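You operate a simulated robot arm through the tools that you are given. There is no shell and no other tool.

The job below is to be done with a simulated robot arm. You get a single attempt, and the scene is never put back.

## Task
Test the trip switch at level 0, reset it, then set level 4.
Fine: press its Test button once; circuits 22 and 25 light again; breakers, plugs and test buttons stay.

It is judged by the outcome, as a careful person would: the job done as asked, and still so three seconds after it is handed in. It fails if anything else is knocked over, pushed out of place, dropped, spilled or broken.

## Robot
A 7-joint arm with a two-finger gripper, fixed in place. Base frame: the origin is on the floor under the middle of its stand, x ahead of it, y to its left, z up. Readings come in m, rad, newtons and seconds.
With the tool pointing down near the work surface it reaches from about 0.34 to 0.72 m from the base axis. Its first joint turns from -1.152 to 1.152 rad. Payload 2.45 kg.
Tool frame: the origin (TCP) lies between the finger pads and is the grasp point; the fingertips stand 0.026 m ahead of it; z points along the fingers, y is the line along which they close. The gripper opens to 0.096 m; its body begins 0.069 m behind the TCP.
Orientation is that of the tool frame in the base frame, as a unit quaternion [x, y, z, w]. With the fingers straight down and closing along the base's y, the tool's x points along the base's -x, its y along +y and its z along -z.

## Interface
- The arm moves only by the tool drive_tool. Its argument "moves" is a list that holds one entry, the list of rows, each a list of 7 numbers: the turn, a rotation vector about the tool's x, y, z in rad, then the shift along the tool's x, y, z in m, then the opening, from 0 (shut) to 1 (fully open). In form: [[[wx, wy, wz, dx, dy, dz, gripper], ...]]. A call has 1 to 20 rows; each row shifts and turns the commanded pose from where the row before left it, along the tool's axes as they then stand. Rows are played at 5 a second. More than 0.05 m and 0.15 rad between two rows, or a gripper value outside its range, and nothing of the call is played. Where a pose cannot be reached the arm comes as near as it can. A force on the tool above 40 N (or 10 N above the force at the start of the call, whichever is more), or a blocked arm, ends the call early, and 0.2 s more pass. Each finger travels about 0.05 m/s and halts on what it meets, pressing with about 22 N; the grip force reading is that of the motor and also rises with nothing between the fingers. The clock runs only during rows and for 0.2 s after the last one: add rows that do not move to give the fingers time. It gives the time, the measured TCP pose, the force on the tool (base axes), the opening and the grip force at its end, in the units of the frame above (readings bear some noise), with the torque about the TCP (base axes, N m) and any sound that the robot's microphone picked up.
- Cameras (640 x 400 px; columns grow to the right, rows downward): "scene" is fixed at [0.1506, -0.3755, 1.4487]; the picture's right is [0.91, -0.42, 0.00], its down [-0.14, -0.30, -0.95] and it looks along [0.39, 0.86, -0.33] (base axes); focal length 326 px, centre (320, 200). "wrist" rides on the gripper at [0.082, 0.003, -0.098] in the tool frame; the picture's right is [-0.04, 1.00, 0.00], its down [-0.73, -0.03, -0.68] and it looks along [-0.68, -0.03, 0.73] (tool axes); focal length 256 px, centre (320, 200). There is no depth. A picture from a camera that has moved, and an enlarged one, comes with that camera's place and axes in the base frame and with its lens.
- camera(camera): a new picture of that camera. It takes no simulated time.
- inspect(camera, box): a new picture of the part [left, top, right, bottom] of that camera's present view, enlarged. It takes no simulated time.
- finish_job(): hands the job in; it is judged then, once.

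Places have to be worked out from the pictures, the camera data and where the tool is seen. Open the gripper and draw the arm clear of the work before you hand the job in, unless the task says otherwise.

The tools are called after ">>>" by a JSON object that holds its "fn" and its "kwargs". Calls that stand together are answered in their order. drive_tool: Moves the arm, as the interface text tells. Its arguments: {"type":"object","properties":{"moves":{"type":"array","items":{"type":"array","items":{"type":"array","items":{"type":"number"}}}}},"required":["moves"]} The other tools are called the same way: camera (camera) takes a picture; inspect (camera, box) takes an enlarged picture of a part of a camera's view; finish_job () hands the job in.

At the start:

```text
clock: 0.0
ee_pos: [0.3466, 0.1239, 1.3514]
tool_rot: [-0.001, 1.0, 0.0, 0.001]
ft_force: [-0.5, 0.4, -0.1]
wrist_torque: [0.0, 0.0, -0.01]
grip_width: 0.0962
grip_force: 0.0
```

scene: 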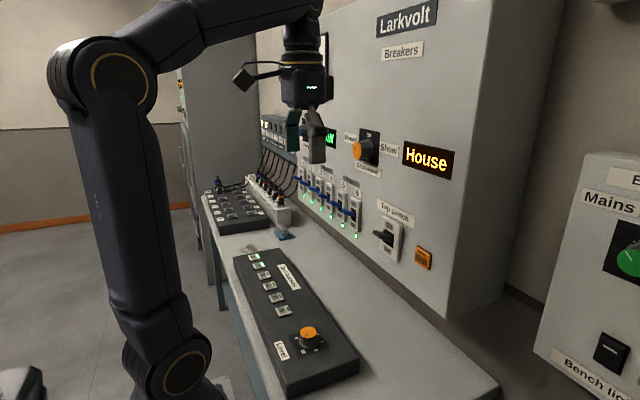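
wrist: 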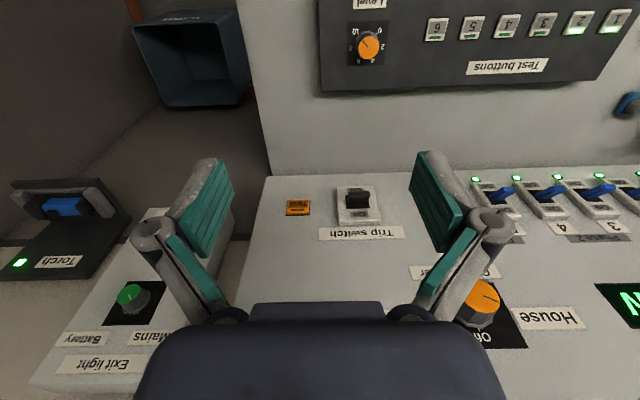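

I'll start by looking closely at the panel and console from both cameras before I move anything.

>>> {"fn": "inspect", "kwargs": {"camera": "scene", "box": [330, 120, 490, 280]}}

>>> {"fn": "inspect", "kwargs": {"camera": "scene", "box": [200, 220, 380, 400]}}

>>> {"fn": "inspect", "kwargs": {"camera": "wrist", "box": [270, 160, 420, 260]}}

>>> {"fn": "inspect", "kwargs": {"camera": "wrist", "box": [310, 0, 640, 200]}}

>>> {"fn": "inspect", "kwargs": {"camera": "scene", "box": [190, 100, 350, 260]}}

```text
2.50 times, centred on (410, 200) of scene
camera zoom: at [0.1506, -0.3755, 1.4487], right [0.91, -0.42, 0.0], down [-0.14, -0.3, -0.95], along [0.39, 0.86, -0.33], focal length 816 px, centre (95, 200)
```

zoom: 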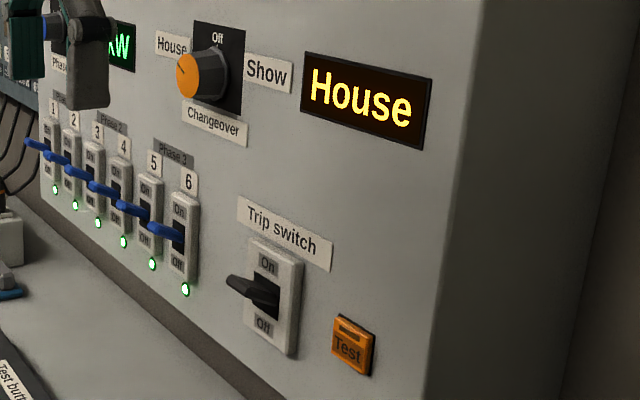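

```text
2.22 times, centred on (290, 310) of scene
camera zoom: at [0.1506, -0.3755, 1.4487], right [0.91, -0.42, 0.0], down [-0.14, -0.3, -0.95], along [0.39, 0.86, -0.33], focal length 726 px, centre (387, -44)
```

zoom: 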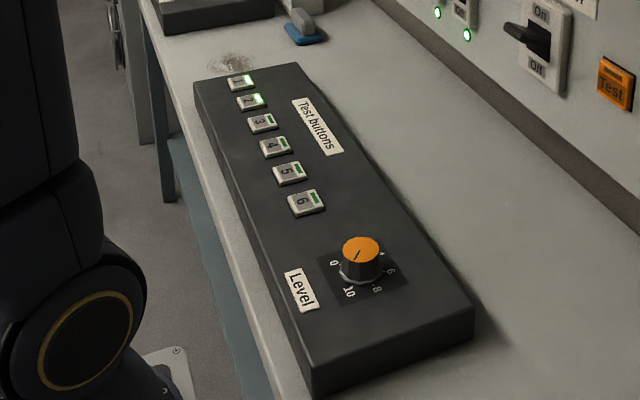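

```text
4.00 times, centred on (345, 210) of wrist
camera zoom: at [0.2662, 0.1273, 1.4476], right [0.04, 1.0, 0.0], down [0.73, -0.03, 0.68], along [0.68, -0.03, -0.73], focal length 1024 px, centre (220, 160)
```

zoom: 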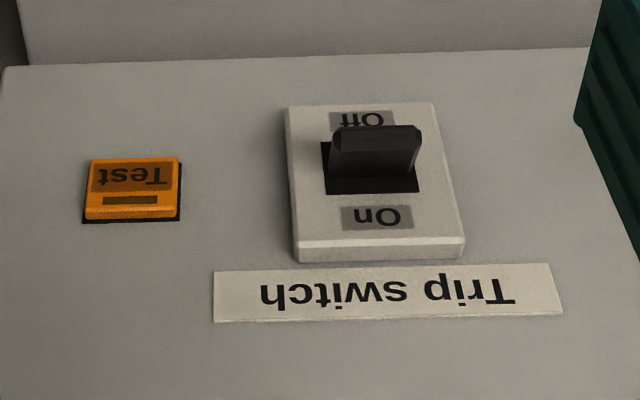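

```text
1.94 times, centred on (475, 100) of wrist
camera zoom: at [0.2662, 0.1273, 1.4476], right [0.04, 1.0, 0.0], down [0.73, -0.03, 0.68], along [0.68, -0.03, -0.73], focal length 496 px, centre (19, 394)
```

zoom: 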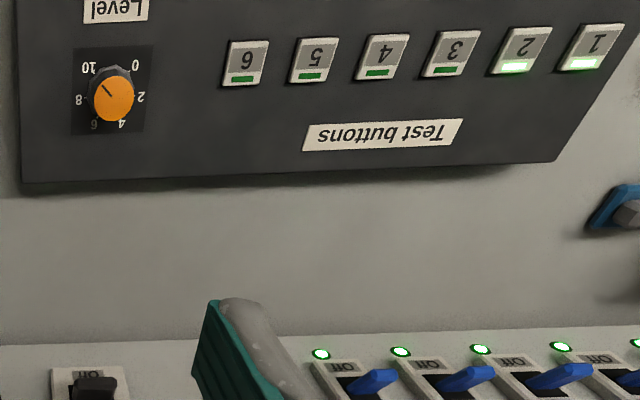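

```text
2.50 times, centred on (270, 180) of scene
camera zoom: at [0.1506, -0.3755, 1.4487], right [0.91, -0.42, 0.0], down [-0.14, -0.3, -0.95], along [0.39, 0.86, -0.33], focal length 816 px, centre (445, 250)
```

zoom: 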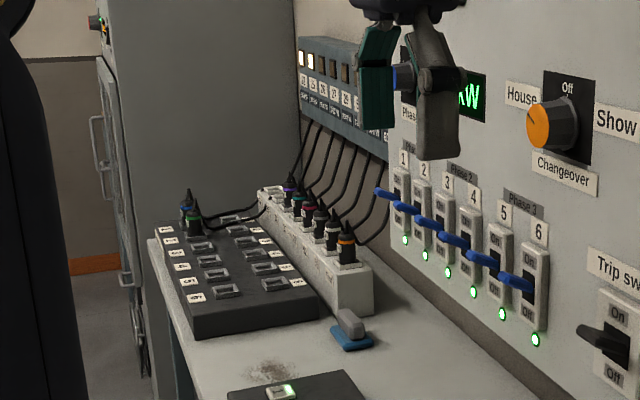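

The Test button seems to be near [0.585, 0.074, 1.12] and the Level knob near [0.384, 0.209, 0.905]. I'll zoom in further to read the knob pointer, the lever state and the circuit lamps.

>>> {"fn": "inspect", "kwargs": {"camera": "wrist", "box": [335, 10, 405, 80]}}

>>> {"fn": "inspect", "kwargs": {"camera": "scene", "box": [250, 105, 350, 165]}}

>>> {"fn": "inspect", "kwargs": {"camera": "scene", "box": [365, 205, 445, 275]}}

>>> {"fn": "inspect", "kwargs": {"camera": "scene", "box": [270, 310, 350, 370]}}

>>> {"fn": "inspect", "kwargs": {"camera": "wrist", "box": [540, 60, 640, 380]}}

```text
5.71 times, centred on (370, 45) of wrist
camera zoom: at [0.2662, 0.1273, 1.4476], right [0.04, 1.0, 0.0], down [0.73, -0.03, 0.68], along [0.68, -0.03, -0.73], focal length 1463 px, centre (34, 1086)
```

zoom: 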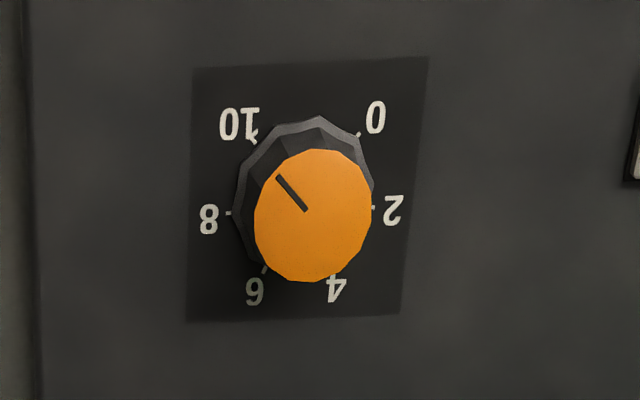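

```text
6.40 times, centred on (300, 135) of scene
camera zoom: at [0.1506, -0.3755, 1.4487], right [0.91, -0.42, 0.0], down [-0.14, -0.3, -0.95], along [0.39, 0.86, -0.33], focal length 2090 px, centre (448, 616)
```

zoom: 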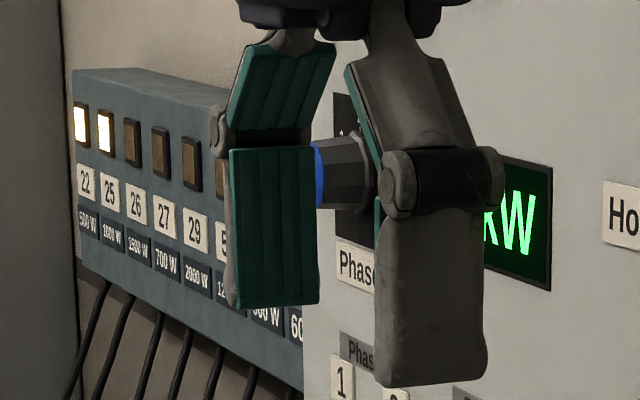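

```text
5.71 times, centred on (405, 240) of scene
camera zoom: at [0.1506, -0.3755, 1.4487], right [0.91, -0.42, 0.0], down [-0.14, -0.3, -0.95], along [0.39, 0.86, -0.33], focal length 1866 px, centre (-166, -29)
```

zoom: 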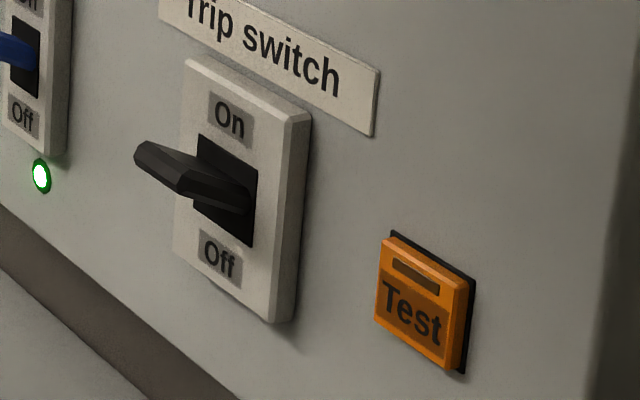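

```text
6.67 times, centred on (310, 340) of scene
camera zoom: at [0.1506, -0.3755, 1.4487], right [0.91, -0.42, 0.0], down [-0.14, -0.3, -0.95], along [0.39, 0.86, -0.33], focal length 2177 px, centre (387, -733)
```

zoom: 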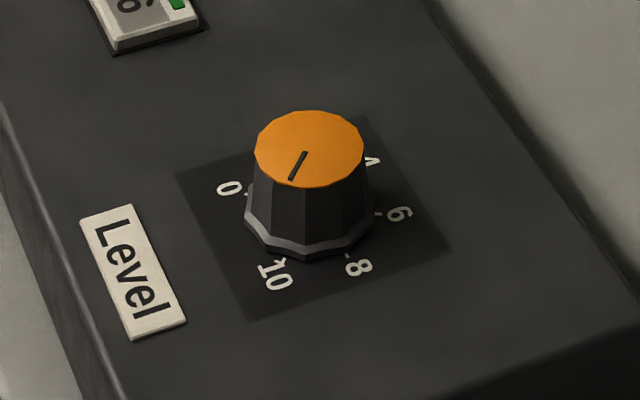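

```text
1.25 times, centred on (590, 220) of wrist
camera zoom: at [0.2662, 0.1273, 1.4476], right [0.04, 1.0, 0.0], down [0.73, -0.03, 0.68], along [0.68, -0.03, -0.73], focal length 320 px, centre (-18, 175)
```

zoom: 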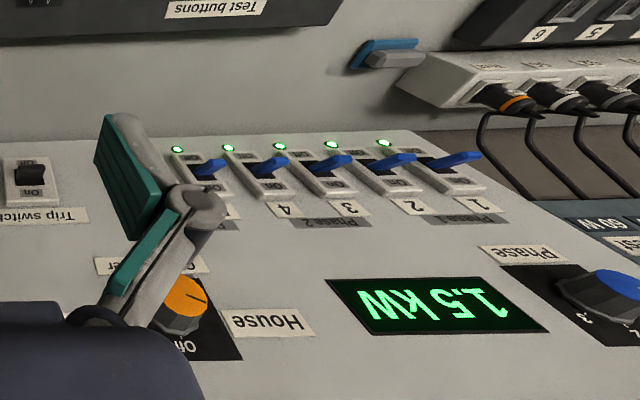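

The pointer sits close to 10, lamps 22 and 25 are lit, the trip lever is On and the display reads 1.5 kW. I'll move to about 0.2 m above the Level knob and refine its position from there.

>>> {"fn": "drive_tool", "kwargs": {"moves": [[[0, 0, 0, -0.0047, 0.0106, 0.025, 1], [0, 0, 0, -0.0047, 0.0106, 0.025, 1], [0, 0, 0, -0.0047, 0.0106, 0.025, 1], [0, 0, 0, -0.0047, 0.0106, 0.025, 1], [0, 0, 0, -0.0047, 0.0106, 0.025, 1], [0, 0, 0, -0.0047, 0.0106, 0.025, 1], [0, 0, 0, -0.0047, 0.0106, 0.025, 1], [0, 0, 0, -0.0047, 0.0106, 0.025, 1], [0, 0, 0, 0, 0, 0.025, 1], [0, 0, 0, 0, 0, 0, 1]]]}}

>>> {"fn": "camera", "kwargs": {"camera": "wrist"}}

>>> {"fn": "camera", "kwargs": {"camera": "scene"}}

```text
clock: 2.2
ee_pos: [0.3862, 0.2089, 1.1262]
tool_rot: [-0.001, 1.0, 0.0, 0.0]
ft_force: [-0.1, 0.5, -0.4]
wrist_torque: [0.0, 0.04, 0.01]
grip_width: 0.0958
grip_force: 0.1
```

```text
taken
camera wrist: at [0.3046, 0.2124, 1.2233], right [0.04, 1.0, 0.0], down [0.73, -0.03, 0.68], along [0.68, -0.03, -0.73], focal length 256 px, centre (320, 200)
```

wrist: 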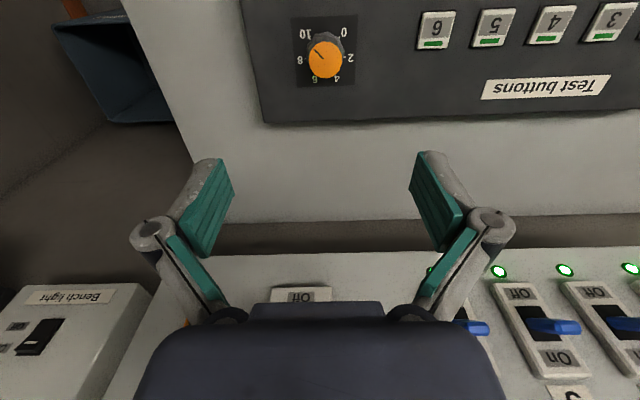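

```text
taken
```

scene: 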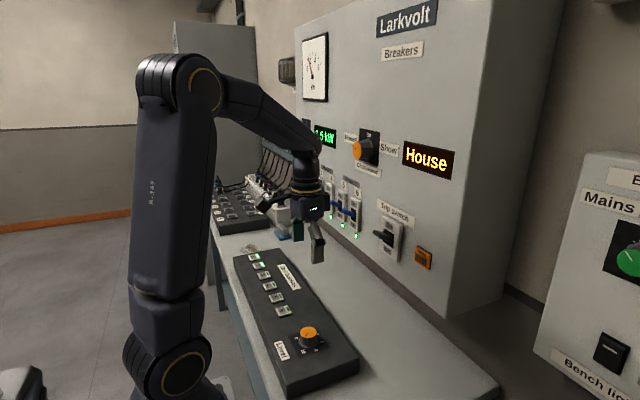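

>>> {"fn": "inspect", "kwargs": {"camera": "wrist", "box": [280, 5, 370, 95]}}

>>> {"fn": "inspect", "kwargs": {"camera": "scene", "box": [270, 300, 350, 370]}}

```text
4.44 times, centred on (325, 50) of wrist
camera zoom: at [0.3046, 0.2124, 1.2233], right [0.04, 1.0, 0.0], down [0.73, -0.03, 0.68], along [0.68, -0.03, -0.73], focal length 1138 px, centre (298, 867)
```

zoom: 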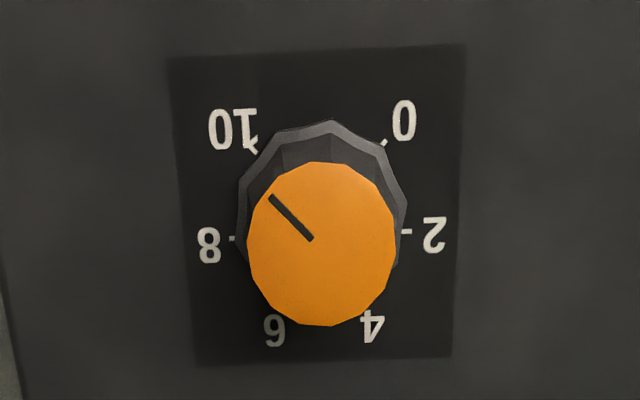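

```text
5.71 times, centred on (310, 335) of scene
camera zoom: at [0.1506, -0.3755, 1.4487], right [0.91, -0.42, 0.0], down [-0.14, -0.3, -0.95], along [0.39, 0.86, -0.33], focal length 1866 px, centre (377, -571)
```

zoom: 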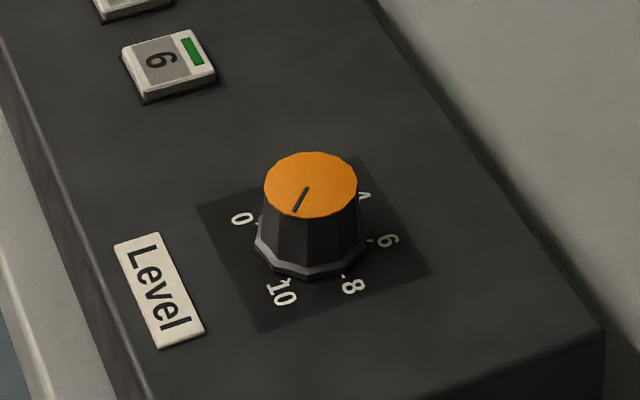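

The dial covers ±135° with 27° per unit, and the pointer is at about 10. The knob axis is near [0.388, 0.215], its top at z≈0.891 and the console surface at z≈0.862. I'll centre over it and test how far the wrist can yaw clockwise while it is still high.

>>> {"fn": "drive_tool", "kwargs": {"moves": [[[0, 0, 0, -0.002, 0.006, 0.0, 1], [0, 0, 0.1475, 0, 0, 0, 1], [0, 0, 0.1475, 0, 0, 0, 1], [0, 0, 0.1475, 0, 0, 0, 1], [0, 0, 0.1475, 0, 0, 0, 1], [0, 0, 0.1475, 0, 0, 0, 1], [0, 0, 0.1475, 0, 0, 0, 1], [0, 0, 0.1475, 0, 0, 0, 1], [0, 0, 0.1475, 0, 0, 0, 1], [0, 0, 0.1475, 0, 0, 0, 1], [0, 0, 0.1475, 0, 0, 0, 1], [0, 0, 0.1475, 0, 0, 0, 1], [0, 0, 0.1475, 0, 0, 0, 1], [0, 0, 0.1475, 0, 0, 0, 1], [0, 0, 0.1475, 0, 0, 0, 1], [0, 0, 0.1475, 0, 0, 0, 1], [0, 0, 0, 0, 0, 0, 1], [0, 0, 0, 0, 0, 0, 1]]]}}

>>> {"fn": "camera", "kwargs": {"camera": "wrist"}}

>>> {"fn": "camera", "kwargs": {"camera": "scene"}}

```text
clock: 6.0
ee_pos: [0.3862, 0.2135, 1.1254]
tool_rot: [0.894, 0.448, 0.0, -0.001]
ft_force: [-0.6, -0.1, -0.5]
wrist_torque: [0.04, -0.02, -0.03]
grip_width: 0.0962
grip_force: 0.0
```

```text
taken
camera wrist: at [0.4391, 0.2782, 1.2228], right [0.78, -0.63, 0.0], down [-0.46, -0.57, 0.68], along [-0.43, -0.53, -0.73], focal length 256 px, centre (320, 200)
```

wrist: 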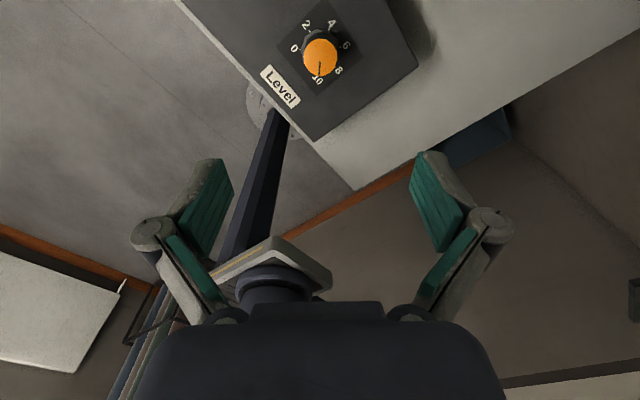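

```text
taken
```

scene: 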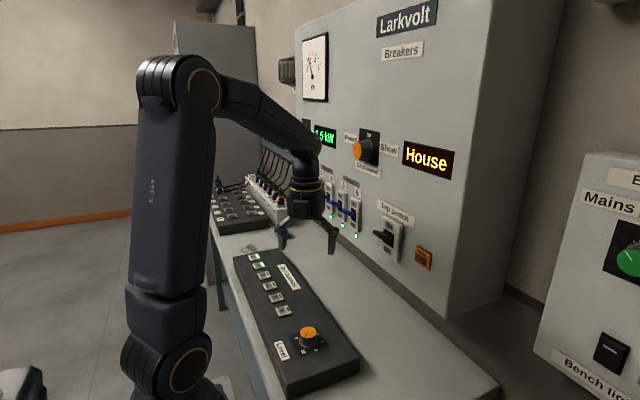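

The full 127° of yaw was reached. Three views agree on the knob axis at about [0.388, 0.215]. I'll go down so the fingers straddle it, with tips about 12 mm above the console, and check before closing.

>>> {"fn": "drive_tool", "kwargs": {"moves": [[[0, 0, 0, 0.0022, 0.0008, 0.03, 1], [0, 0, 0, 0, 0, 0.035, 1], [0, 0, 0, 0, 0, 0.035, 1], [0, 0, 0, 0, 0, 0.035, 1], [0, 0, 0, 0, 0, 0.035, 1], [0, 0, 0, 0, 0, 0.03, 1], [0, 0, 0, 0, 0, 0.015, 1], [0, 0, 0, 0, 0, 0.008, 1], [0, 0, 0, 0, 0, 0, 1]]]}}

>>> {"fn": "camera", "kwargs": {"camera": "wrist"}}

>>> {"fn": "inspect", "kwargs": {"camera": "scene", "box": [230, 240, 390, 380]}}

```text
clock: 8.0
ee_pos: [0.3893, 0.2155, 0.904]
tool_rot: [0.894, 0.449, 0.0, -0.001]
ft_force: [0.2, -0.5, -0.4]
wrist_torque: [0.0, 0.01, 0.02]
grip_width: 0.096
grip_force: 0.0
```

```text
taken
camera wrist: at [0.4414, 0.2794, 1.0003], right [0.78, -0.63, 0.0], down [-0.46, -0.57, 0.68], along [-0.43, -0.53, -0.73], focal length 256 px, centre (320, 200)
```

wrist: 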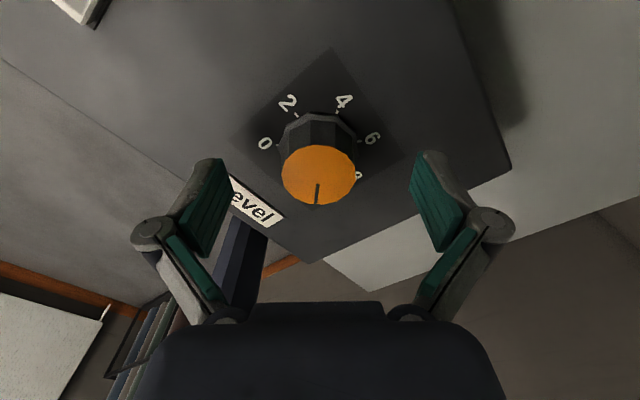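

```text
2.86 times, centred on (310, 310) of scene
camera zoom: at [0.1506, -0.3755, 1.4487], right [0.91, -0.42, 0.0], down [-0.14, -0.3, -0.95], along [0.39, 0.86, -0.33], focal length 933 px, centre (349, -114)
```

zoom: 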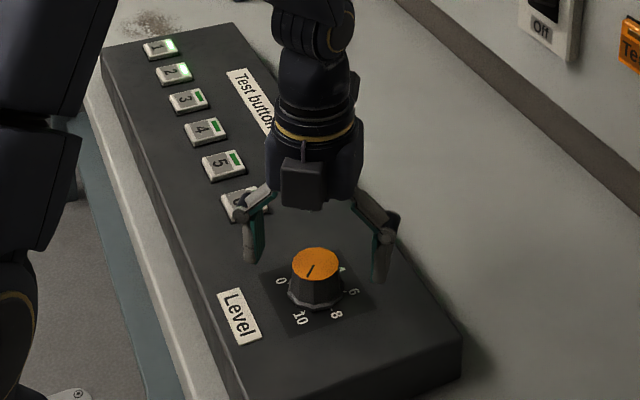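

The knob sits centred between the fingers in the wrist view. I'll lower 5 mm more and close on it.

>>> {"fn": "drive_tool", "kwargs": {"moves": [[[0, 0, 0, 0, 0, 0.005, 1], [0, 0, 0, 0, 0, 0, 0.5], [0, 0, 0, 0, 0, 0, 0.3], [0, 0, 0, 0, 0, 0, 0], [0, 0, 0, 0, 0, 0, 0], [0, 0, 0, 0, 0, 0, 0], [0, 0, 0, 0, 0, 0, 0]]]}}

>>> {"fn": "camera", "kwargs": {"camera": "wrist"}}

>>> {"fn": "inspect", "kwargs": {"camera": "scene", "box": [260, 270, 370, 360]}}

```text
clock: 9.6
ee_pos: [0.3879, 0.2164, 0.8978]
tool_rot: [0.894, 0.449, 0.001, 0.0]
ft_force: [-5.9, 4.1, 2.9]
wrist_torque: [0.05, 0.27, 0.01]
grip_width: 0.0418
grip_force: 45.3
```

```text
taken
camera wrist: at [0.441, 0.28, 0.995], right [0.78, -0.63, 0.0], down [-0.46, -0.57, 0.68], along [-0.43, -0.53, -0.73], focal length 256 px, centre (320, 200)
```

wrist: 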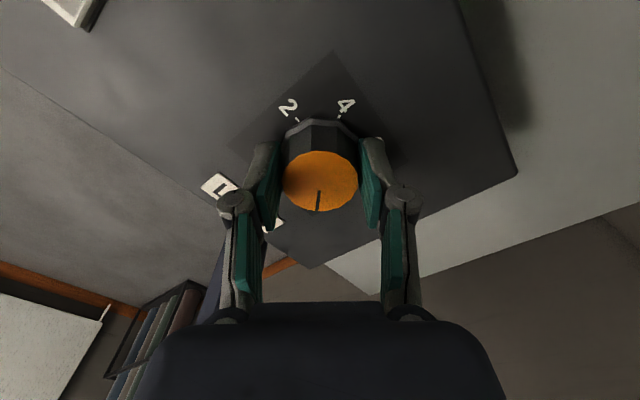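

```text
4.44 times, centred on (315, 315) of scene
camera zoom: at [0.1504, -0.3754, 1.4488], right [0.91, -0.42, 0.0], down [-0.14, -0.3, -0.95], along [0.39, 0.86, -0.33], focal length 1451 px, centre (342, -311)
```

zoom: 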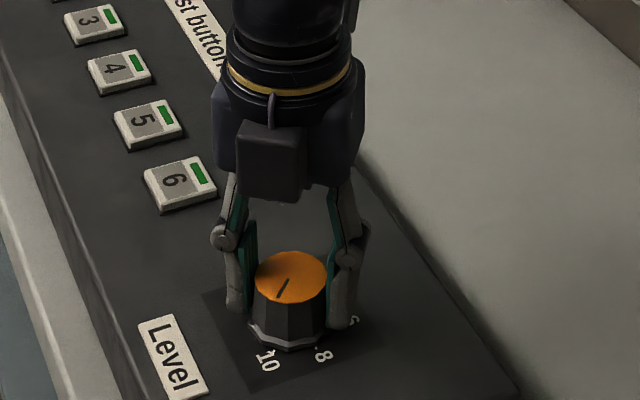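

Gripped at 0.042 m wide with about 7 N of sideways load, so I'll shift 2 mm along the closing axis to relax it. Then I'll turn a little counter-clockwise as a trial.

>>> {"fn": "drive_tool", "kwargs": {"moves": [[[0, 0, 0, 0, -0.002, 0, 0], [0, 0, 0, 0, 0, 0, 0], [0, 0, -0.1, 0, 0, 0, 0], [0, 0, -0.1, 0, 0, 0, 0], [0, 0, -0.1, 0, 0, 0, 0], [0, 0, 0, 0, 0, 0, 0]]]}}

>>> {"fn": "camera", "kwargs": {"camera": "wrist"}}

>>> {"fn": "inspect", "kwargs": {"camera": "scene", "box": [260, 270, 370, 360]}}

```text
clock: 11.0
ee_pos: [0.3879, 0.217, 0.8974]
tool_rot: [0.817, 0.577, 0.001, 0.001]
ft_force: [10.5, -3.7, 7.3]
wrist_torque: [-0.22, -0.22, 0.0]
grip_width: 0.0419
grip_force: 45.8
```

```text
taken
camera wrist: at [0.4191, 0.2925, 0.9952], right [0.93, -0.37, 0.0], down [-0.28, -0.68, 0.68], along [-0.25, -0.63, -0.74], focal length 256 px, centre (320, 200)
```

wrist: 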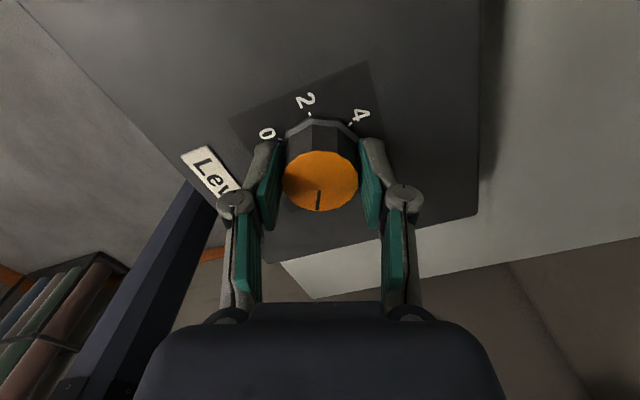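

```text
4.44 times, centred on (315, 315) of scene
camera zoom: at [0.1508, -0.3757, 1.4487], right [0.91, -0.42, 0.0], down [-0.14, -0.3, -0.95], along [0.39, 0.86, -0.33], focal length 1451 px, centre (342, -311)
```

zoom: 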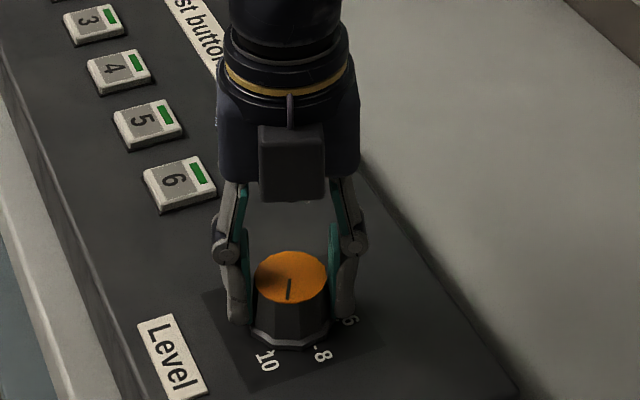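

The knob follows the gripper cleanly, with the pointer now around 9.4. I'll undo part of the sideways shift and keep turning counter-clockwise.

>>> {"fn": "drive_tool", "kwargs": {"moves": [[[0, 0, 0, 0, 0.0012, 0, 0], [0, 0, -0.14, 0, 0, 0, 0], [0, 0, -0.14, 0, 0, 0, 0], [0, 0, -0.14, 0, 0, 0, 0], [0, 0, -0.14, 0, 0, 0, 0], [0, 0, -0.14, 0, 0, 0, 0], [0, 0, -0.14, 0, 0, 0, 0], [0, 0, -0.14, 0, 0, 0, 0], [0, 0, -0.14, 0, 0, 0, 0], [0, 0, -0.14, 0, 0, 0, 0], [0, 0, -0.14, 0, 0, 0, 0], [0, 0, -0.14, 0, 0, 0, 0], [0, 0, -0.14, 0, 0, 0, 0], [0, 0, -0.14, 0, 0, 0, 0], [0, 0, -0.14, 0, 0, 0, 0], [0, 0, 0, 0, 0, 0, 0], [0, 0, 0, 0, 0, 0, 0]]]}}

>>> {"fn": "camera", "kwargs": {"camera": "wrist"}}

>>> {"fn": "inspect", "kwargs": {"camera": "scene", "box": [260, 270, 370, 360]}}

```text
clock: 14.0
ee_pos: [0.3861, 0.2158, 0.8971]
tool_rot: [0.062, 0.998, -0.001, -0.002]
ft_force: [-2.9, -3.3, 9.9]
wrist_torque: [-0.13, 0.12, 0.0]
grip_width: 0.0417
grip_force: 45.1
stopped in row 14: the force on the tool passed its limit at 40 N (the readings are from after the stop); the commanded pose is now the measured one
```

```text
taken
camera wrist: at [0.3067, 0.2293, 0.9952], right [0.16, 0.99, 0.0], down [0.73, -0.12, 0.68], along [0.67, -0.11, -0.74], focal length 256 px, centre (320, 200)
```

wrist: 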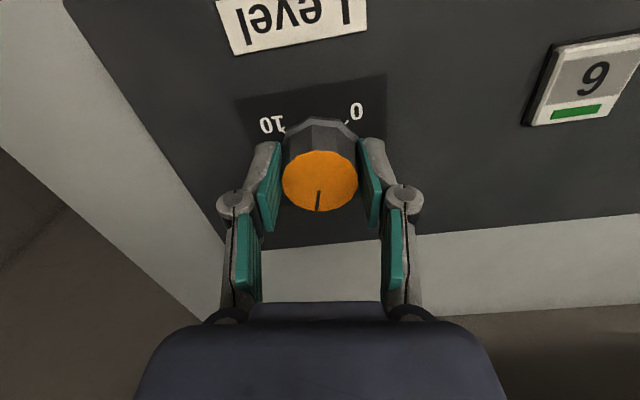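

```text
4.44 times, centred on (315, 315) of scene
camera zoom: at [0.1504, -0.3757, 1.4487], right [0.91, -0.42, 0.0], down [-0.14, -0.3, -0.95], along [0.39, 0.86, -0.33], focal length 1451 px, centre (342, -311)
```

zoom: 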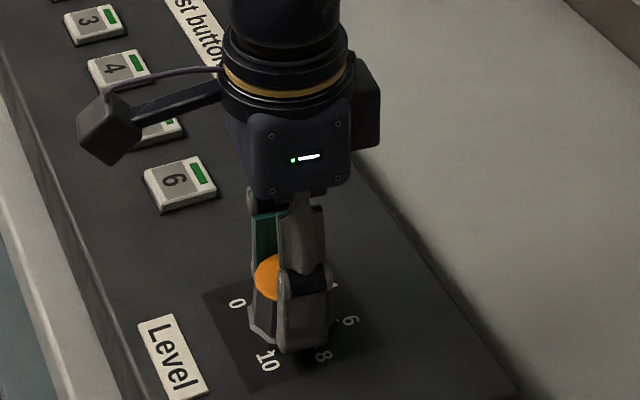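

The turn stopped on a force limit after about 120°, likely because the tool axis is 2 mm off centre. The pointer is at about 5.5. I'll open, lift 2 mm and check the centring before regripping.

>>> {"fn": "drive_tool", "kwargs": {"moves": [[[0, 0, 0, 0, 0, 0, 0.3], [0, 0, 0, 0, 0, 0, 0.8], [0, 0, 0, 0, 0, -0.002, 1], [0, 0, 0, 0, 0, 0, 1], [0, 0, 0, 0, 0, 0, 1]]]}}

>>> {"fn": "inspect", "kwargs": {"camera": "wrist", "box": [220, 80, 420, 260]}}

```text
clock: 15.2
ee_pos: [0.3868, 0.2151, 0.8991]
tool_rot: [0.063, 0.998, -0.003, -0.002]
ft_force: [0.4, 0.7, 0.3]
wrist_torque: [0.01, -0.02, 0.02]
grip_width: 0.0959
grip_force: 0.0
```

```text
2.22 times, centred on (320, 170) of wrist
camera zoom: at [0.307, 0.2292, 0.997], right [0.16, 0.99, 0.0], down [0.73, -0.12, 0.68], along [0.67, -0.11, -0.74], focal length 569 px, centre (320, 267)
```

zoom: 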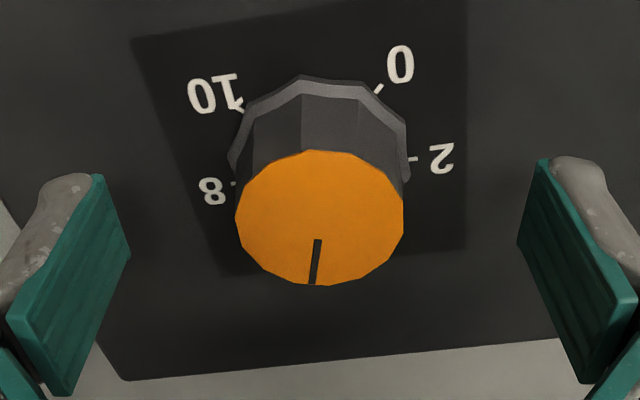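

With the fingers open, the pointer reads about +14° (level 5.5), so roughly 149° remain to level 0. I'll nudge 1 mm toward the knob centre, swing the open gripper back clockwise and regrip.

>>> {"fn": "drive_tool", "kwargs": {"moves": [[[0, 0, 0, -0.0012, 0, 0, 1], [0, 0, 0.145, 0, 0, 0, 1], [0, 0, 0.145, 0, 0, 0, 1], [0, 0, 0.145, 0, 0, 0, 1], [0, 0, 0.145, 0, 0, 0, 1], [0, 0, 0.145, 0, 0, 0, 1], [0, 0, 0.145, 0, 0, 0, 1], [0, 0, 0.145, 0, 0, 0, 1], [0, 0, 0.145, 0, 0, 0, 1], [0, 0, 0.145, 0, 0, 0, 1], [0, 0, 0.145, 0, 0, 0, 1], [0, 0, 0.145, 0, 0, 0, 1], [0, 0, 0.145, 0, 0, 0, 1], [0, 0, 0.145, 0, 0, 0, 1], [0, 0, 0.145, 0, 0, 0, 1], [0, 0, 0, 0, 0, 0, 1], [0, 0, 0, 0, 0, 0, 1]]]}}

>>> {"fn": "inspect", "kwargs": {"camera": "wrist", "box": [220, 80, 420, 260]}}

```text
clock: 18.8
ee_pos: [0.388, 0.2156, 0.8998]
tool_rot: [0.882, 0.472, -0.002, 0.0]
ft_force: [0.2, -0.4, -0.3]
wrist_torque: [-0.03, -0.01, 0.01]
grip_width: 0.0961
grip_force: 0.1
```

```text
2.22 times, centred on (320, 170) of wrist
camera zoom: at [0.4367, 0.2821, 0.9959], right [0.81, -0.59, 0.0], down [-0.43, -0.59, 0.68], along [-0.4, -0.55, -0.73], focal length 569 px, centre (320, 267)
```

zoom: 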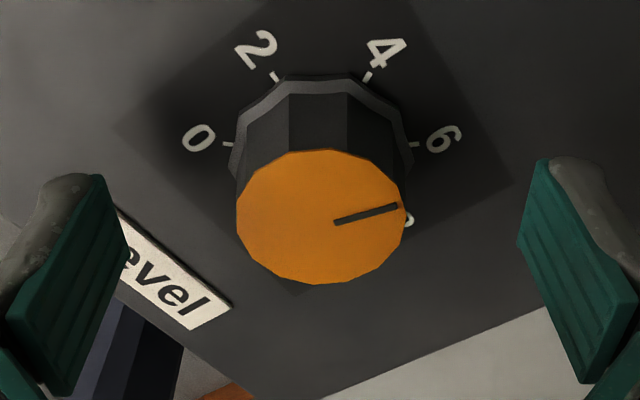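

The knob is centred between the fingers. I'll close on it again and read the side force.

>>> {"fn": "drive_tool", "kwargs": {"moves": [[[0, 0, 0, 0, 0, 0, 0.5], [0, 0, 0, 0, 0, 0, 0.3], [0, 0, 0, 0, 0, 0, 0], [0, 0, 0, 0, 0, 0, 0], [0, 0, 0, 0, 0, 0, 0], [0, 0, 0, 0, 0, 0, 0]]]}}

```text
clock: 20.2
ee_pos: [0.3875, 0.2144, 0.8989]
tool_rot: [0.881, 0.474, -0.001, 0.0]
ft_force: [1.2, -0.7, 1.6]
wrist_torque: [-0.1, -0.01, -0.01]
grip_width: 0.0412
grip_force: 44.7
```

The side force is now only about 1 N, so the tool is well centred. I'll turn the first half, about 75° counter-clockwise.

>>> {"fn": "drive_tool", "kwargs": {"moves": [[[0, 0, -0.13, 0, 0, 0, 0], [0, 0, -0.13, 0, 0, 0, 0], [0, 0, -0.13, 0, 0, 0, 0], [0, 0, -0.13, 0, 0, 0, 0], [0, 0, -0.13, 0, 0, 0, 0], [0, 0, -0.13, 0, 0, 0, 0], [0, 0, -0.13, 0, 0, 0, 0], [0, 0, -0.13, 0, 0, 0, 0], [0, 0, -0.13, 0, 0, 0, 0], [0, 0, -0.13, 0, 0, 0, 0], [0, 0, 0, 0, 0, 0, 0]]]}}

>>> {"fn": "inspect", "kwargs": {"camera": "wrist", "box": [220, 80, 420, 260]}}

```text
clock: 22.6
ee_pos: [0.3872, 0.2157, 0.8988]
tool_rot: [0.414, 0.91, -0.002, -0.001]
ft_force: [0.1, -2.3, -7.5]
wrist_torque: [-0.11, -0.51, -0.02]
grip_width: 0.0414
grip_force: 45.2
```

```text
2.22 times, centred on (320, 170) of wrist
camera zoom: at [0.3375, 0.2795, 0.9965], right [0.78, 0.63, 0.0], down [0.46, -0.57, 0.68], along [0.42, -0.53, -0.73], focal length 569 px, centre (320, 267)
```

zoom: 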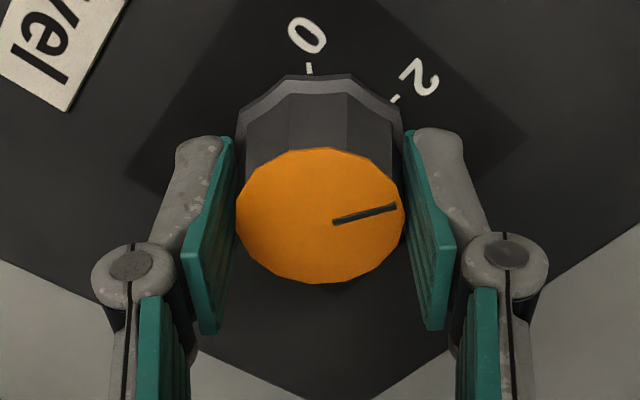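

The pointer has turned 74.5°, to about level 2.8, so another 74.5° should reach 0. I'll turn 1.30 rad more and watch the torque.

>>> {"fn": "drive_tool", "kwargs": {"moves": [[[0, 0, -0.13, 0, 0, 0, 0], [0, 0, -0.13, 0, 0, 0, 0], [0, 0, -0.13, 0, 0, 0, 0], [0, 0, -0.13, 0, 0, 0, 0], [0, 0, -0.13, 0, 0, 0, 0], [0, 0, -0.13, 0, 0, 0, 0], [0, 0, -0.13, 0, 0, 0, 0], [0, 0, -0.13, 0, 0, 0, 0], [0, 0, -0.13, 0, 0, 0, 0], [0, 0, -0.13, 0, 0, 0, 0], [0, 0, 0, 0, 0, 0, 0]]]}}

>>> {"fn": "inspect", "kwargs": {"camera": "wrist", "box": [220, 80, 420, 260]}}

>>> {"fn": "inspect", "kwargs": {"camera": "scene", "box": [260, 270, 370, 360]}}

```text
clock: 25.0
ee_pos: [0.3879, 0.2154, 0.8999]
tool_rot: [-0.222, 0.975, -0.001, -0.003]
ft_force: [-10.3, -11.5, 14.0]
wrist_torque: [0.09, -0.28, -0.01]
grip_width: 0.0411
grip_force: 45.2
```

```text
2.22 times, centred on (320, 170) of wrist
camera zoom: at [0.3136, 0.1832, 0.9969], right [-0.4, 0.92, 0.0], down [0.68, 0.29, 0.68], along [0.62, 0.27, -0.74], focal length 569 px, centre (320, 267)
```

zoom: 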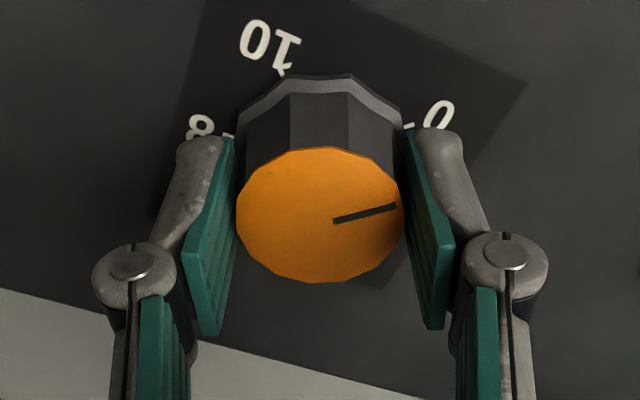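

```text
4.44 times, centred on (315, 315) of scene
camera zoom: at [0.1501, -0.376, 1.4487], right [0.91, -0.42, 0.0], down [-0.14, -0.3, -0.95], along [0.39, 0.86, -0.33], focal length 1451 px, centre (342, -311)
```

zoom: 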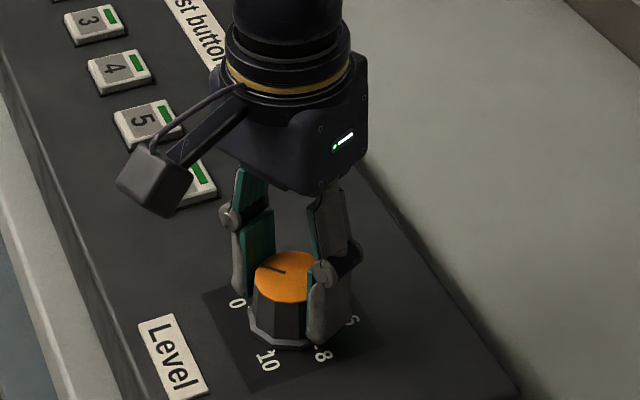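

By calculation the pointer is now at about -135°, level 0. I'll turn slightly further in small steps to see whether there is an end stop at 0.

>>> {"fn": "drive_tool", "kwargs": {"moves": [[[0, 0, -0.02, 0, 0, 0, 0], [0, 0, -0.02, 0, 0, 0, 0], [0, 0, 0, 0, 0, 0, 0]]]}}

>>> {"fn": "inspect", "kwargs": {"camera": "wrist", "box": [220, 80, 420, 260]}}

```text
clock: 25.8
ee_pos: [0.3868, 0.2143, 0.8982]
tool_rot: [-0.24, 0.971, -0.001, -0.002]
ft_force: [-9.5, -13.9, 22.8]
wrist_torque: [-0.09, 0.06, -0.02]
grip_width: 0.0411
grip_force: 45.4
```

```text
2.22 times, centred on (320, 170) of wrist
camera zoom: at [0.315, 0.1805, 0.997], right [-0.43, 0.9, 0.0], down [0.67, 0.32, 0.68], along [0.61, 0.29, -0.74], focal length 569 px, centre (320, 267)
```

zoom: 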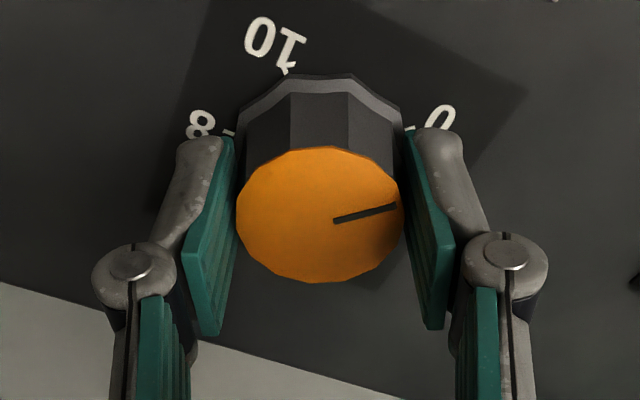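

There's no stop torque yet, but vertical force is building, so I'll open and lift to read the pointer directly.

>>> {"fn": "drive_tool", "kwargs": {"moves": [[[0, 0, 0, 0, 0, 0, 0.3], [0, 0, 0, 0, 0, 0, 0.7], [0, 0, 0, 0, 0, 0, 1], [0, 0, 0, 0, 0, -0.02, 1], [0, 0, 0, 0, 0, -0.03, 1], [0, 0, 0, 0, 0, -0.03, 1], [0, 0, 0, 0, 0, 0, 1]]]}}

>>> {"fn": "inspect", "kwargs": {"camera": "wrist", "box": [240, 40, 400, 200]}}

>>> {"fn": "inspect", "kwargs": {"camera": "scene", "box": [270, 300, 350, 370]}}

```text
clock: 27.4
ee_pos: [0.389, 0.2162, 0.979]
tool_rot: [-0.24, 0.971, 0.0, -0.002]
ft_force: [-0.2, -0.5, 0.8]
wrist_torque: [0.02, 0.03, -0.01]
grip_width: 0.0958
grip_force: 0.1
```

```text
2.50 times, centred on (320, 120) of wrist
camera zoom: at [0.3161, 0.1814, 1.0754], right [-0.43, 0.9, 0.0], down [0.67, 0.32, 0.68], along [0.61, 0.29, -0.74], focal length 640 px, centre (320, 400)
```

zoom: 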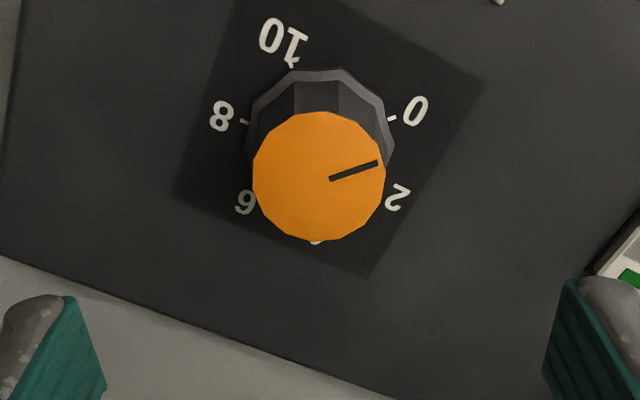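

```text
5.71 times, centred on (310, 335) of scene
camera zoom: at [0.1506, -0.3755, 1.4487], right [0.91, -0.42, 0.0], down [-0.14, -0.3, -0.95], along [0.39, 0.86, -0.33], focal length 1866 px, centre (377, -571)
```

zoom: 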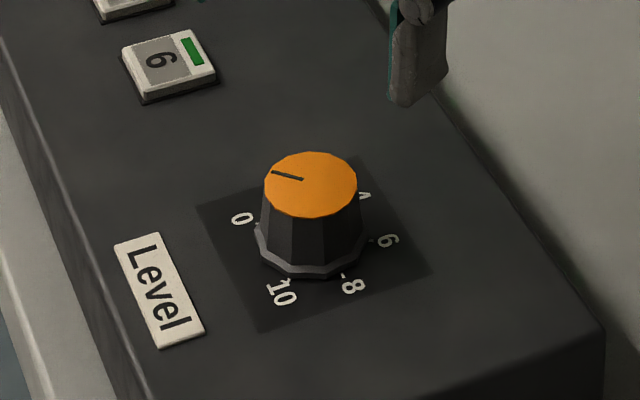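

Projecting the pointer onto the knob face gives -135.5°, which matches the 0 tick. Next I'll raise the arm, undo the yaw and move in front of the Test button at a safe distance from the panel.

>>> {"fn": "drive_tool", "kwargs": {"moves": [[[0, 0, 0.1212, 0, 0, -0.04, 1], [0, 0, 0.1212, 0, 0, -0.04, 1], [0, 0, 0.1212, 0, 0, -0.04, 0.5], [0, 0, 0.1212, 0, 0, -0.04, 0], [0, 0, 0, -0.0142, -0.0284, 0, 0], [0, 0, 0, -0.0142, -0.0284, 0, 0], [0, 0, 0, -0.0142, -0.0284, 0, 0], [0, 0, 0, -0.0142, -0.0284, 0, 0], [0, 0, 0, -0.0142, -0.0284, 0, 0], [0, 0, 0, 0, 0, 0, 0], [0, 0, 0, 0, 0, 0, 0]]]}}

>>> {"fn": "camera", "kwargs": {"camera": "wrist"}}

>>> {"fn": "camera", "kwargs": {"camera": "scene"}}

```text
clock: 29.8
ee_pos: [0.4587, 0.0739, 1.1384]
tool_rot: [0.0, 1.0, -0.002, -0.002]
ft_force: [-0.1, -0.8, -0.1]
wrist_torque: [0.02, 0.02, -0.03]
grip_width: 0.0
grip_force: 22.1
```

```text
taken
camera wrist: at [0.3783, 0.0782, 1.2363], right [0.04, 1.0, 0.0], down [0.74, -0.03, 0.68], along [0.68, -0.03, -0.74], focal length 256 px, centre (320, 200)
```

wrist: 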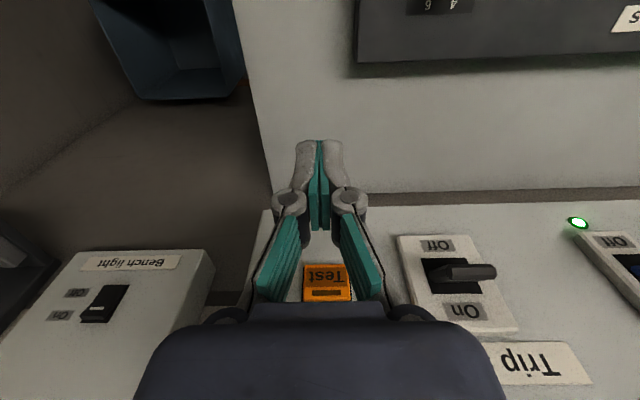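

```text
taken
```

scene: 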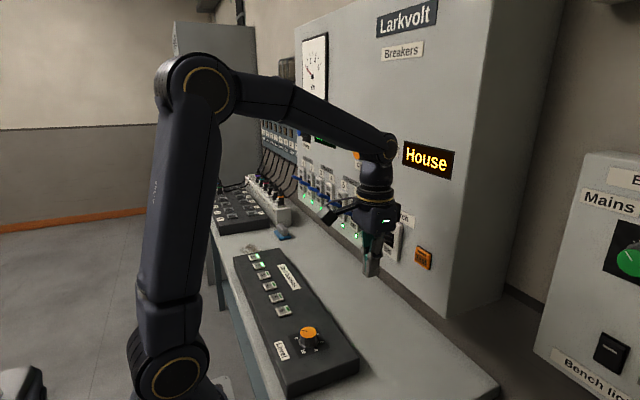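

The Test button is at about [0.585, 0.0746, 1.1175]. I'll pitch the closed gripper to horizontal about the TCP, which stays about 0.1 m clear of the panel.

>>> {"fn": "drive_tool", "kwargs": {"moves": [[[0, -0.1428, 0, 0, 0, 0, 0], [0, -0.1428, 0, 0, 0, 0, 0], [0, -0.1428, 0, 0, 0, 0, 0], [0, -0.1428, 0, 0, 0, 0, 0], [0, -0.1428, 0, 0, 0, 0, 0], [0, -0.1428, 0, 0, 0, 0, 0], [0, 0, 0, 0, 0, 0, 0]]]}}

>>> {"fn": "camera", "kwargs": {"camera": "scene"}}

```text
clock: 31.4
ee_pos: [0.4596, 0.0747, 1.1402]
tool_rot: [-0.001, 0.91, -0.001, 0.414]
ft_force: [0.4, 0.5, -0.7]
wrist_torque: [0.02, -0.01, -0.01]
grip_width: 0.0
grip_force: 21.5
```

```text
taken
```

scene: 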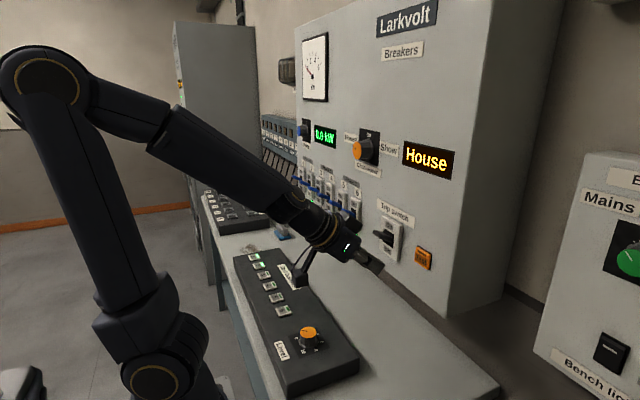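

The pitch is at 49° and moving smoothly. The kW display seems to have changed, so I'll check it and the circuit lamps.

>>> {"fn": "inspect", "kwargs": {"camera": "scene", "box": [250, 105, 350, 165]}}

>>> {"fn": "inspect", "kwargs": {"camera": "scene", "box": [330, 190, 450, 280]}}

>>> {"fn": "inspect", "kwargs": {"camera": "scene", "box": [190, 160, 310, 280]}}

```text
6.40 times, centred on (300, 135) of scene
camera zoom: at [0.1506, -0.3755, 1.4487], right [0.91, -0.42, 0.0], down [-0.14, -0.3, -0.95], along [0.39, 0.86, -0.33], focal length 2090 px, centre (448, 616)
```

zoom: 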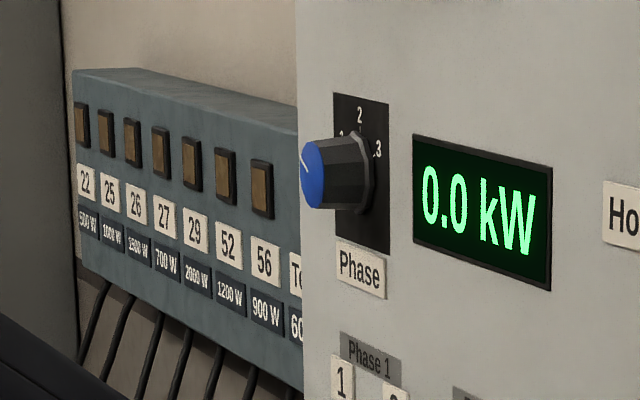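

```text
4.44 times, centred on (390, 235) of scene
camera zoom: at [0.1506, -0.3755, 1.4487], right [0.91, -0.42, 0.0], down [-0.14, -0.3, -0.95], along [0.39, 0.86, -0.33], focal length 1451 px, centre (9, 44)
```

zoom: 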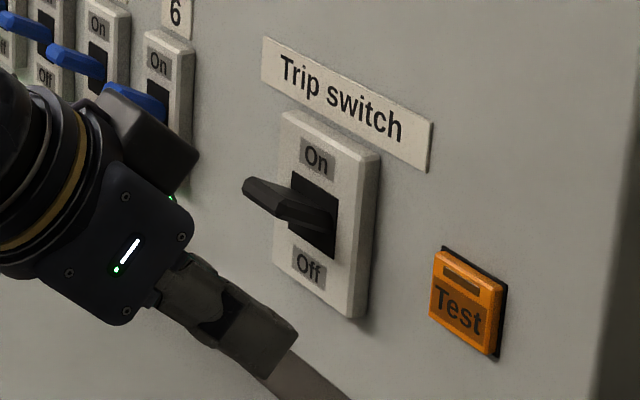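

```text
3.33 times, centred on (250, 220) of scene
camera zoom: at [0.1506, -0.3755, 1.4487], right [0.91, -0.42, 0.0], down [-0.14, -0.3, -0.95], along [0.39, 0.86, -0.33], focal length 1088 px, centre (553, 133)
```

zoom: 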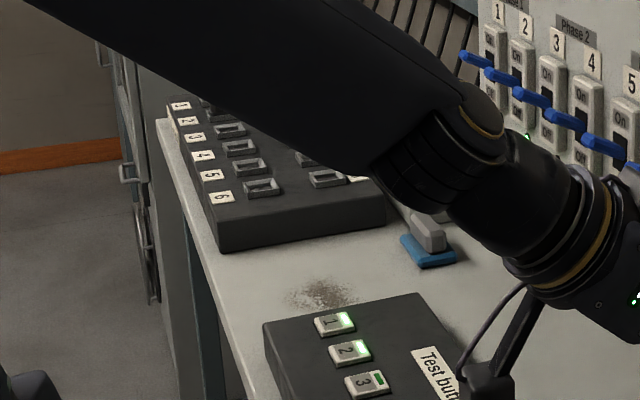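

Level 0 dims the load, so 0.0 kW and dark lamps are expected, and buttons 1 and 2 are still lit. I'll finish pitching to horizontal and lower to the Test button's height.

>>> {"fn": "drive_tool", "kwargs": {"moves": [[[0, -0.1428, 0, 0, 0, 0, 0], [0, -0.1428, 0, 0, 0, 0, 0], [0, -0.1428, 0, 0, 0, 0, 0], [0, -0.1428, 0, 0, 0, 0, 0], [0, -0.1428, 0, 0, 0, 0, 0], [0, 0, 0, 0, 0, 0, 0], [0, 0, 0, 0, 0, 0, 0]]]}}

>>> {"fn": "camera", "kwargs": {"camera": "scene"}}

>>> {"fn": "camera", "kwargs": {"camera": "wrist"}}

```text
clock: 33.0
ee_pos: [0.5142, 0.1144, 1.1901]
tool_rot: [-0.016, 0.753, 0.037, 0.657]
ft_force: [-0.4, 0.1, -0.4]
wrist_torque: [-0.02, -0.01, 0.0]
grip_width: 0.0
grip_force: 22.1
out of reach, approached as far as the arm can: row 1, 2, 3, 4, 5
```

```text
taken
```

scene: 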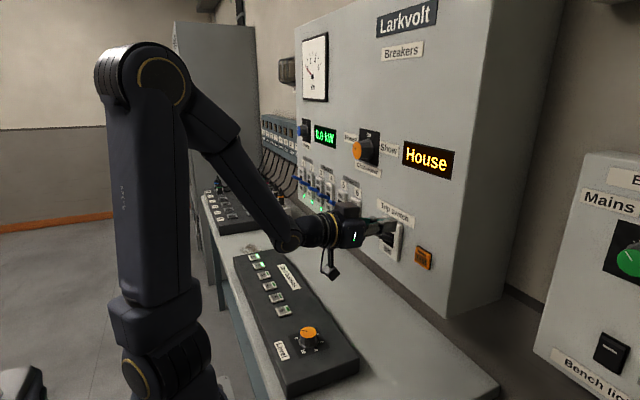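

```text
taken
camera wrist: at [0.4064, 0.1133, 1.1217], right [-0.07, 0.99, 0.08], down [-0.57, -0.1, 0.82], along [0.82, 0.01, 0.57], focal length 256 px, centre (320, 200)
```

wrist: 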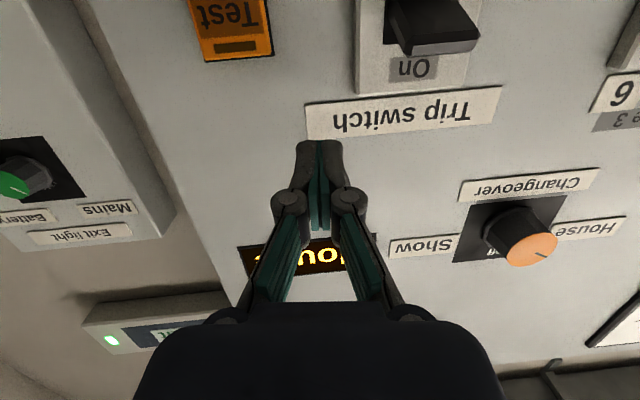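

The last 33° at this x was out of reach and the arm shifted to [0.514, 0.114, 1.190] without touching anything. I'll send a null row to learn whether the commanded pose is still the ideal one.

>>> {"fn": "drive_tool", "kwargs": {"moves": [[[0, 0, 0, 0, 0, 0, 0]]]}}

```text
clock: 33.4
ee_pos: [0.5138, 0.1151, 1.1901]
tool_rot: [-0.015, 0.754, 0.037, 0.656]
ft_force: [0.2, 0.8, -0.1]
wrist_torque: [-0.02, 0.01, 0.04]
grip_width: 0.0
grip_force: 21.9
```

The null row doesn't tell me. I'll pitch back 0.15 rad, which is safe at this height, and see where the arm ends up.

>>> {"fn": "drive_tool", "kwargs": {"moves": [[[0, 0.15, 0, 0, 0, 0, 0], [0, 0, 0, 0, 0, 0, 0]]]}}

```text
clock: 34.0
ee_pos: [0.5146, 0.1156, 1.1906]
tool_rot: [-0.019, 0.801, 0.037, 0.598]
ft_force: [0.0, -0.3, 0.9]
wrist_torque: [0.02, 0.01, 0.0]
grip_width: 0.0
grip_force: 21.7
```

Commands now start from the measured pose, which simplifies things. The button is about 0.1 m right of the trip lever. I'll square the tool, pitch it to about 62° (30° below horizontal) and move sideways to the button's y.

>>> {"fn": "drive_tool", "kwargs": {"moves": [[[0.0821, 0.1, -0.0138, 0, 0, 0, 0], [0, 0.1, 0, 0, 0, 0, 0], [0, 0, 0, 0, -0.0205, 0, 0], [0, 0, 0, 0, -0.0205, 0, 0], [0, 0, 0, 0, 0, 0, 0]]]}}

>>> {"fn": "camera", "kwargs": {"camera": "wrist"}}

```text
clock: 35.2
ee_pos: [0.5154, 0.0727, 1.1915]
tool_rot: [-0.001, 0.857, -0.002, 0.515]
ft_force: [0.0, 0.0, -0.1]
wrist_torque: [0.0, -0.02, -0.02]
grip_width: 0.0
grip_force: 22.2
```

```text
taken
camera wrist: at [0.3906, 0.0766, 1.1638], right [0.02, 1.0, 0.03], down [-0.26, -0.03, 0.97], along [0.97, -0.03, 0.26], focal length 256 px, centre (320, 200)
```

wrist: 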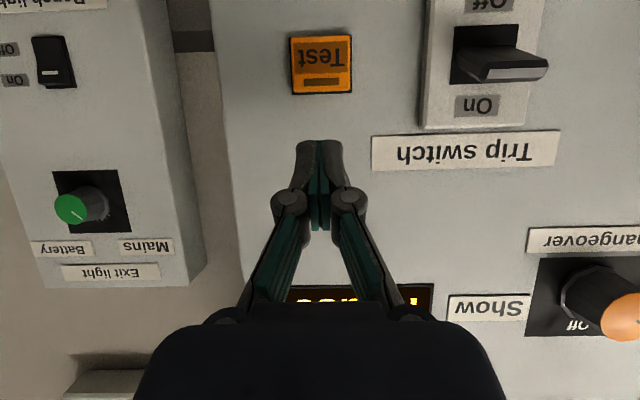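

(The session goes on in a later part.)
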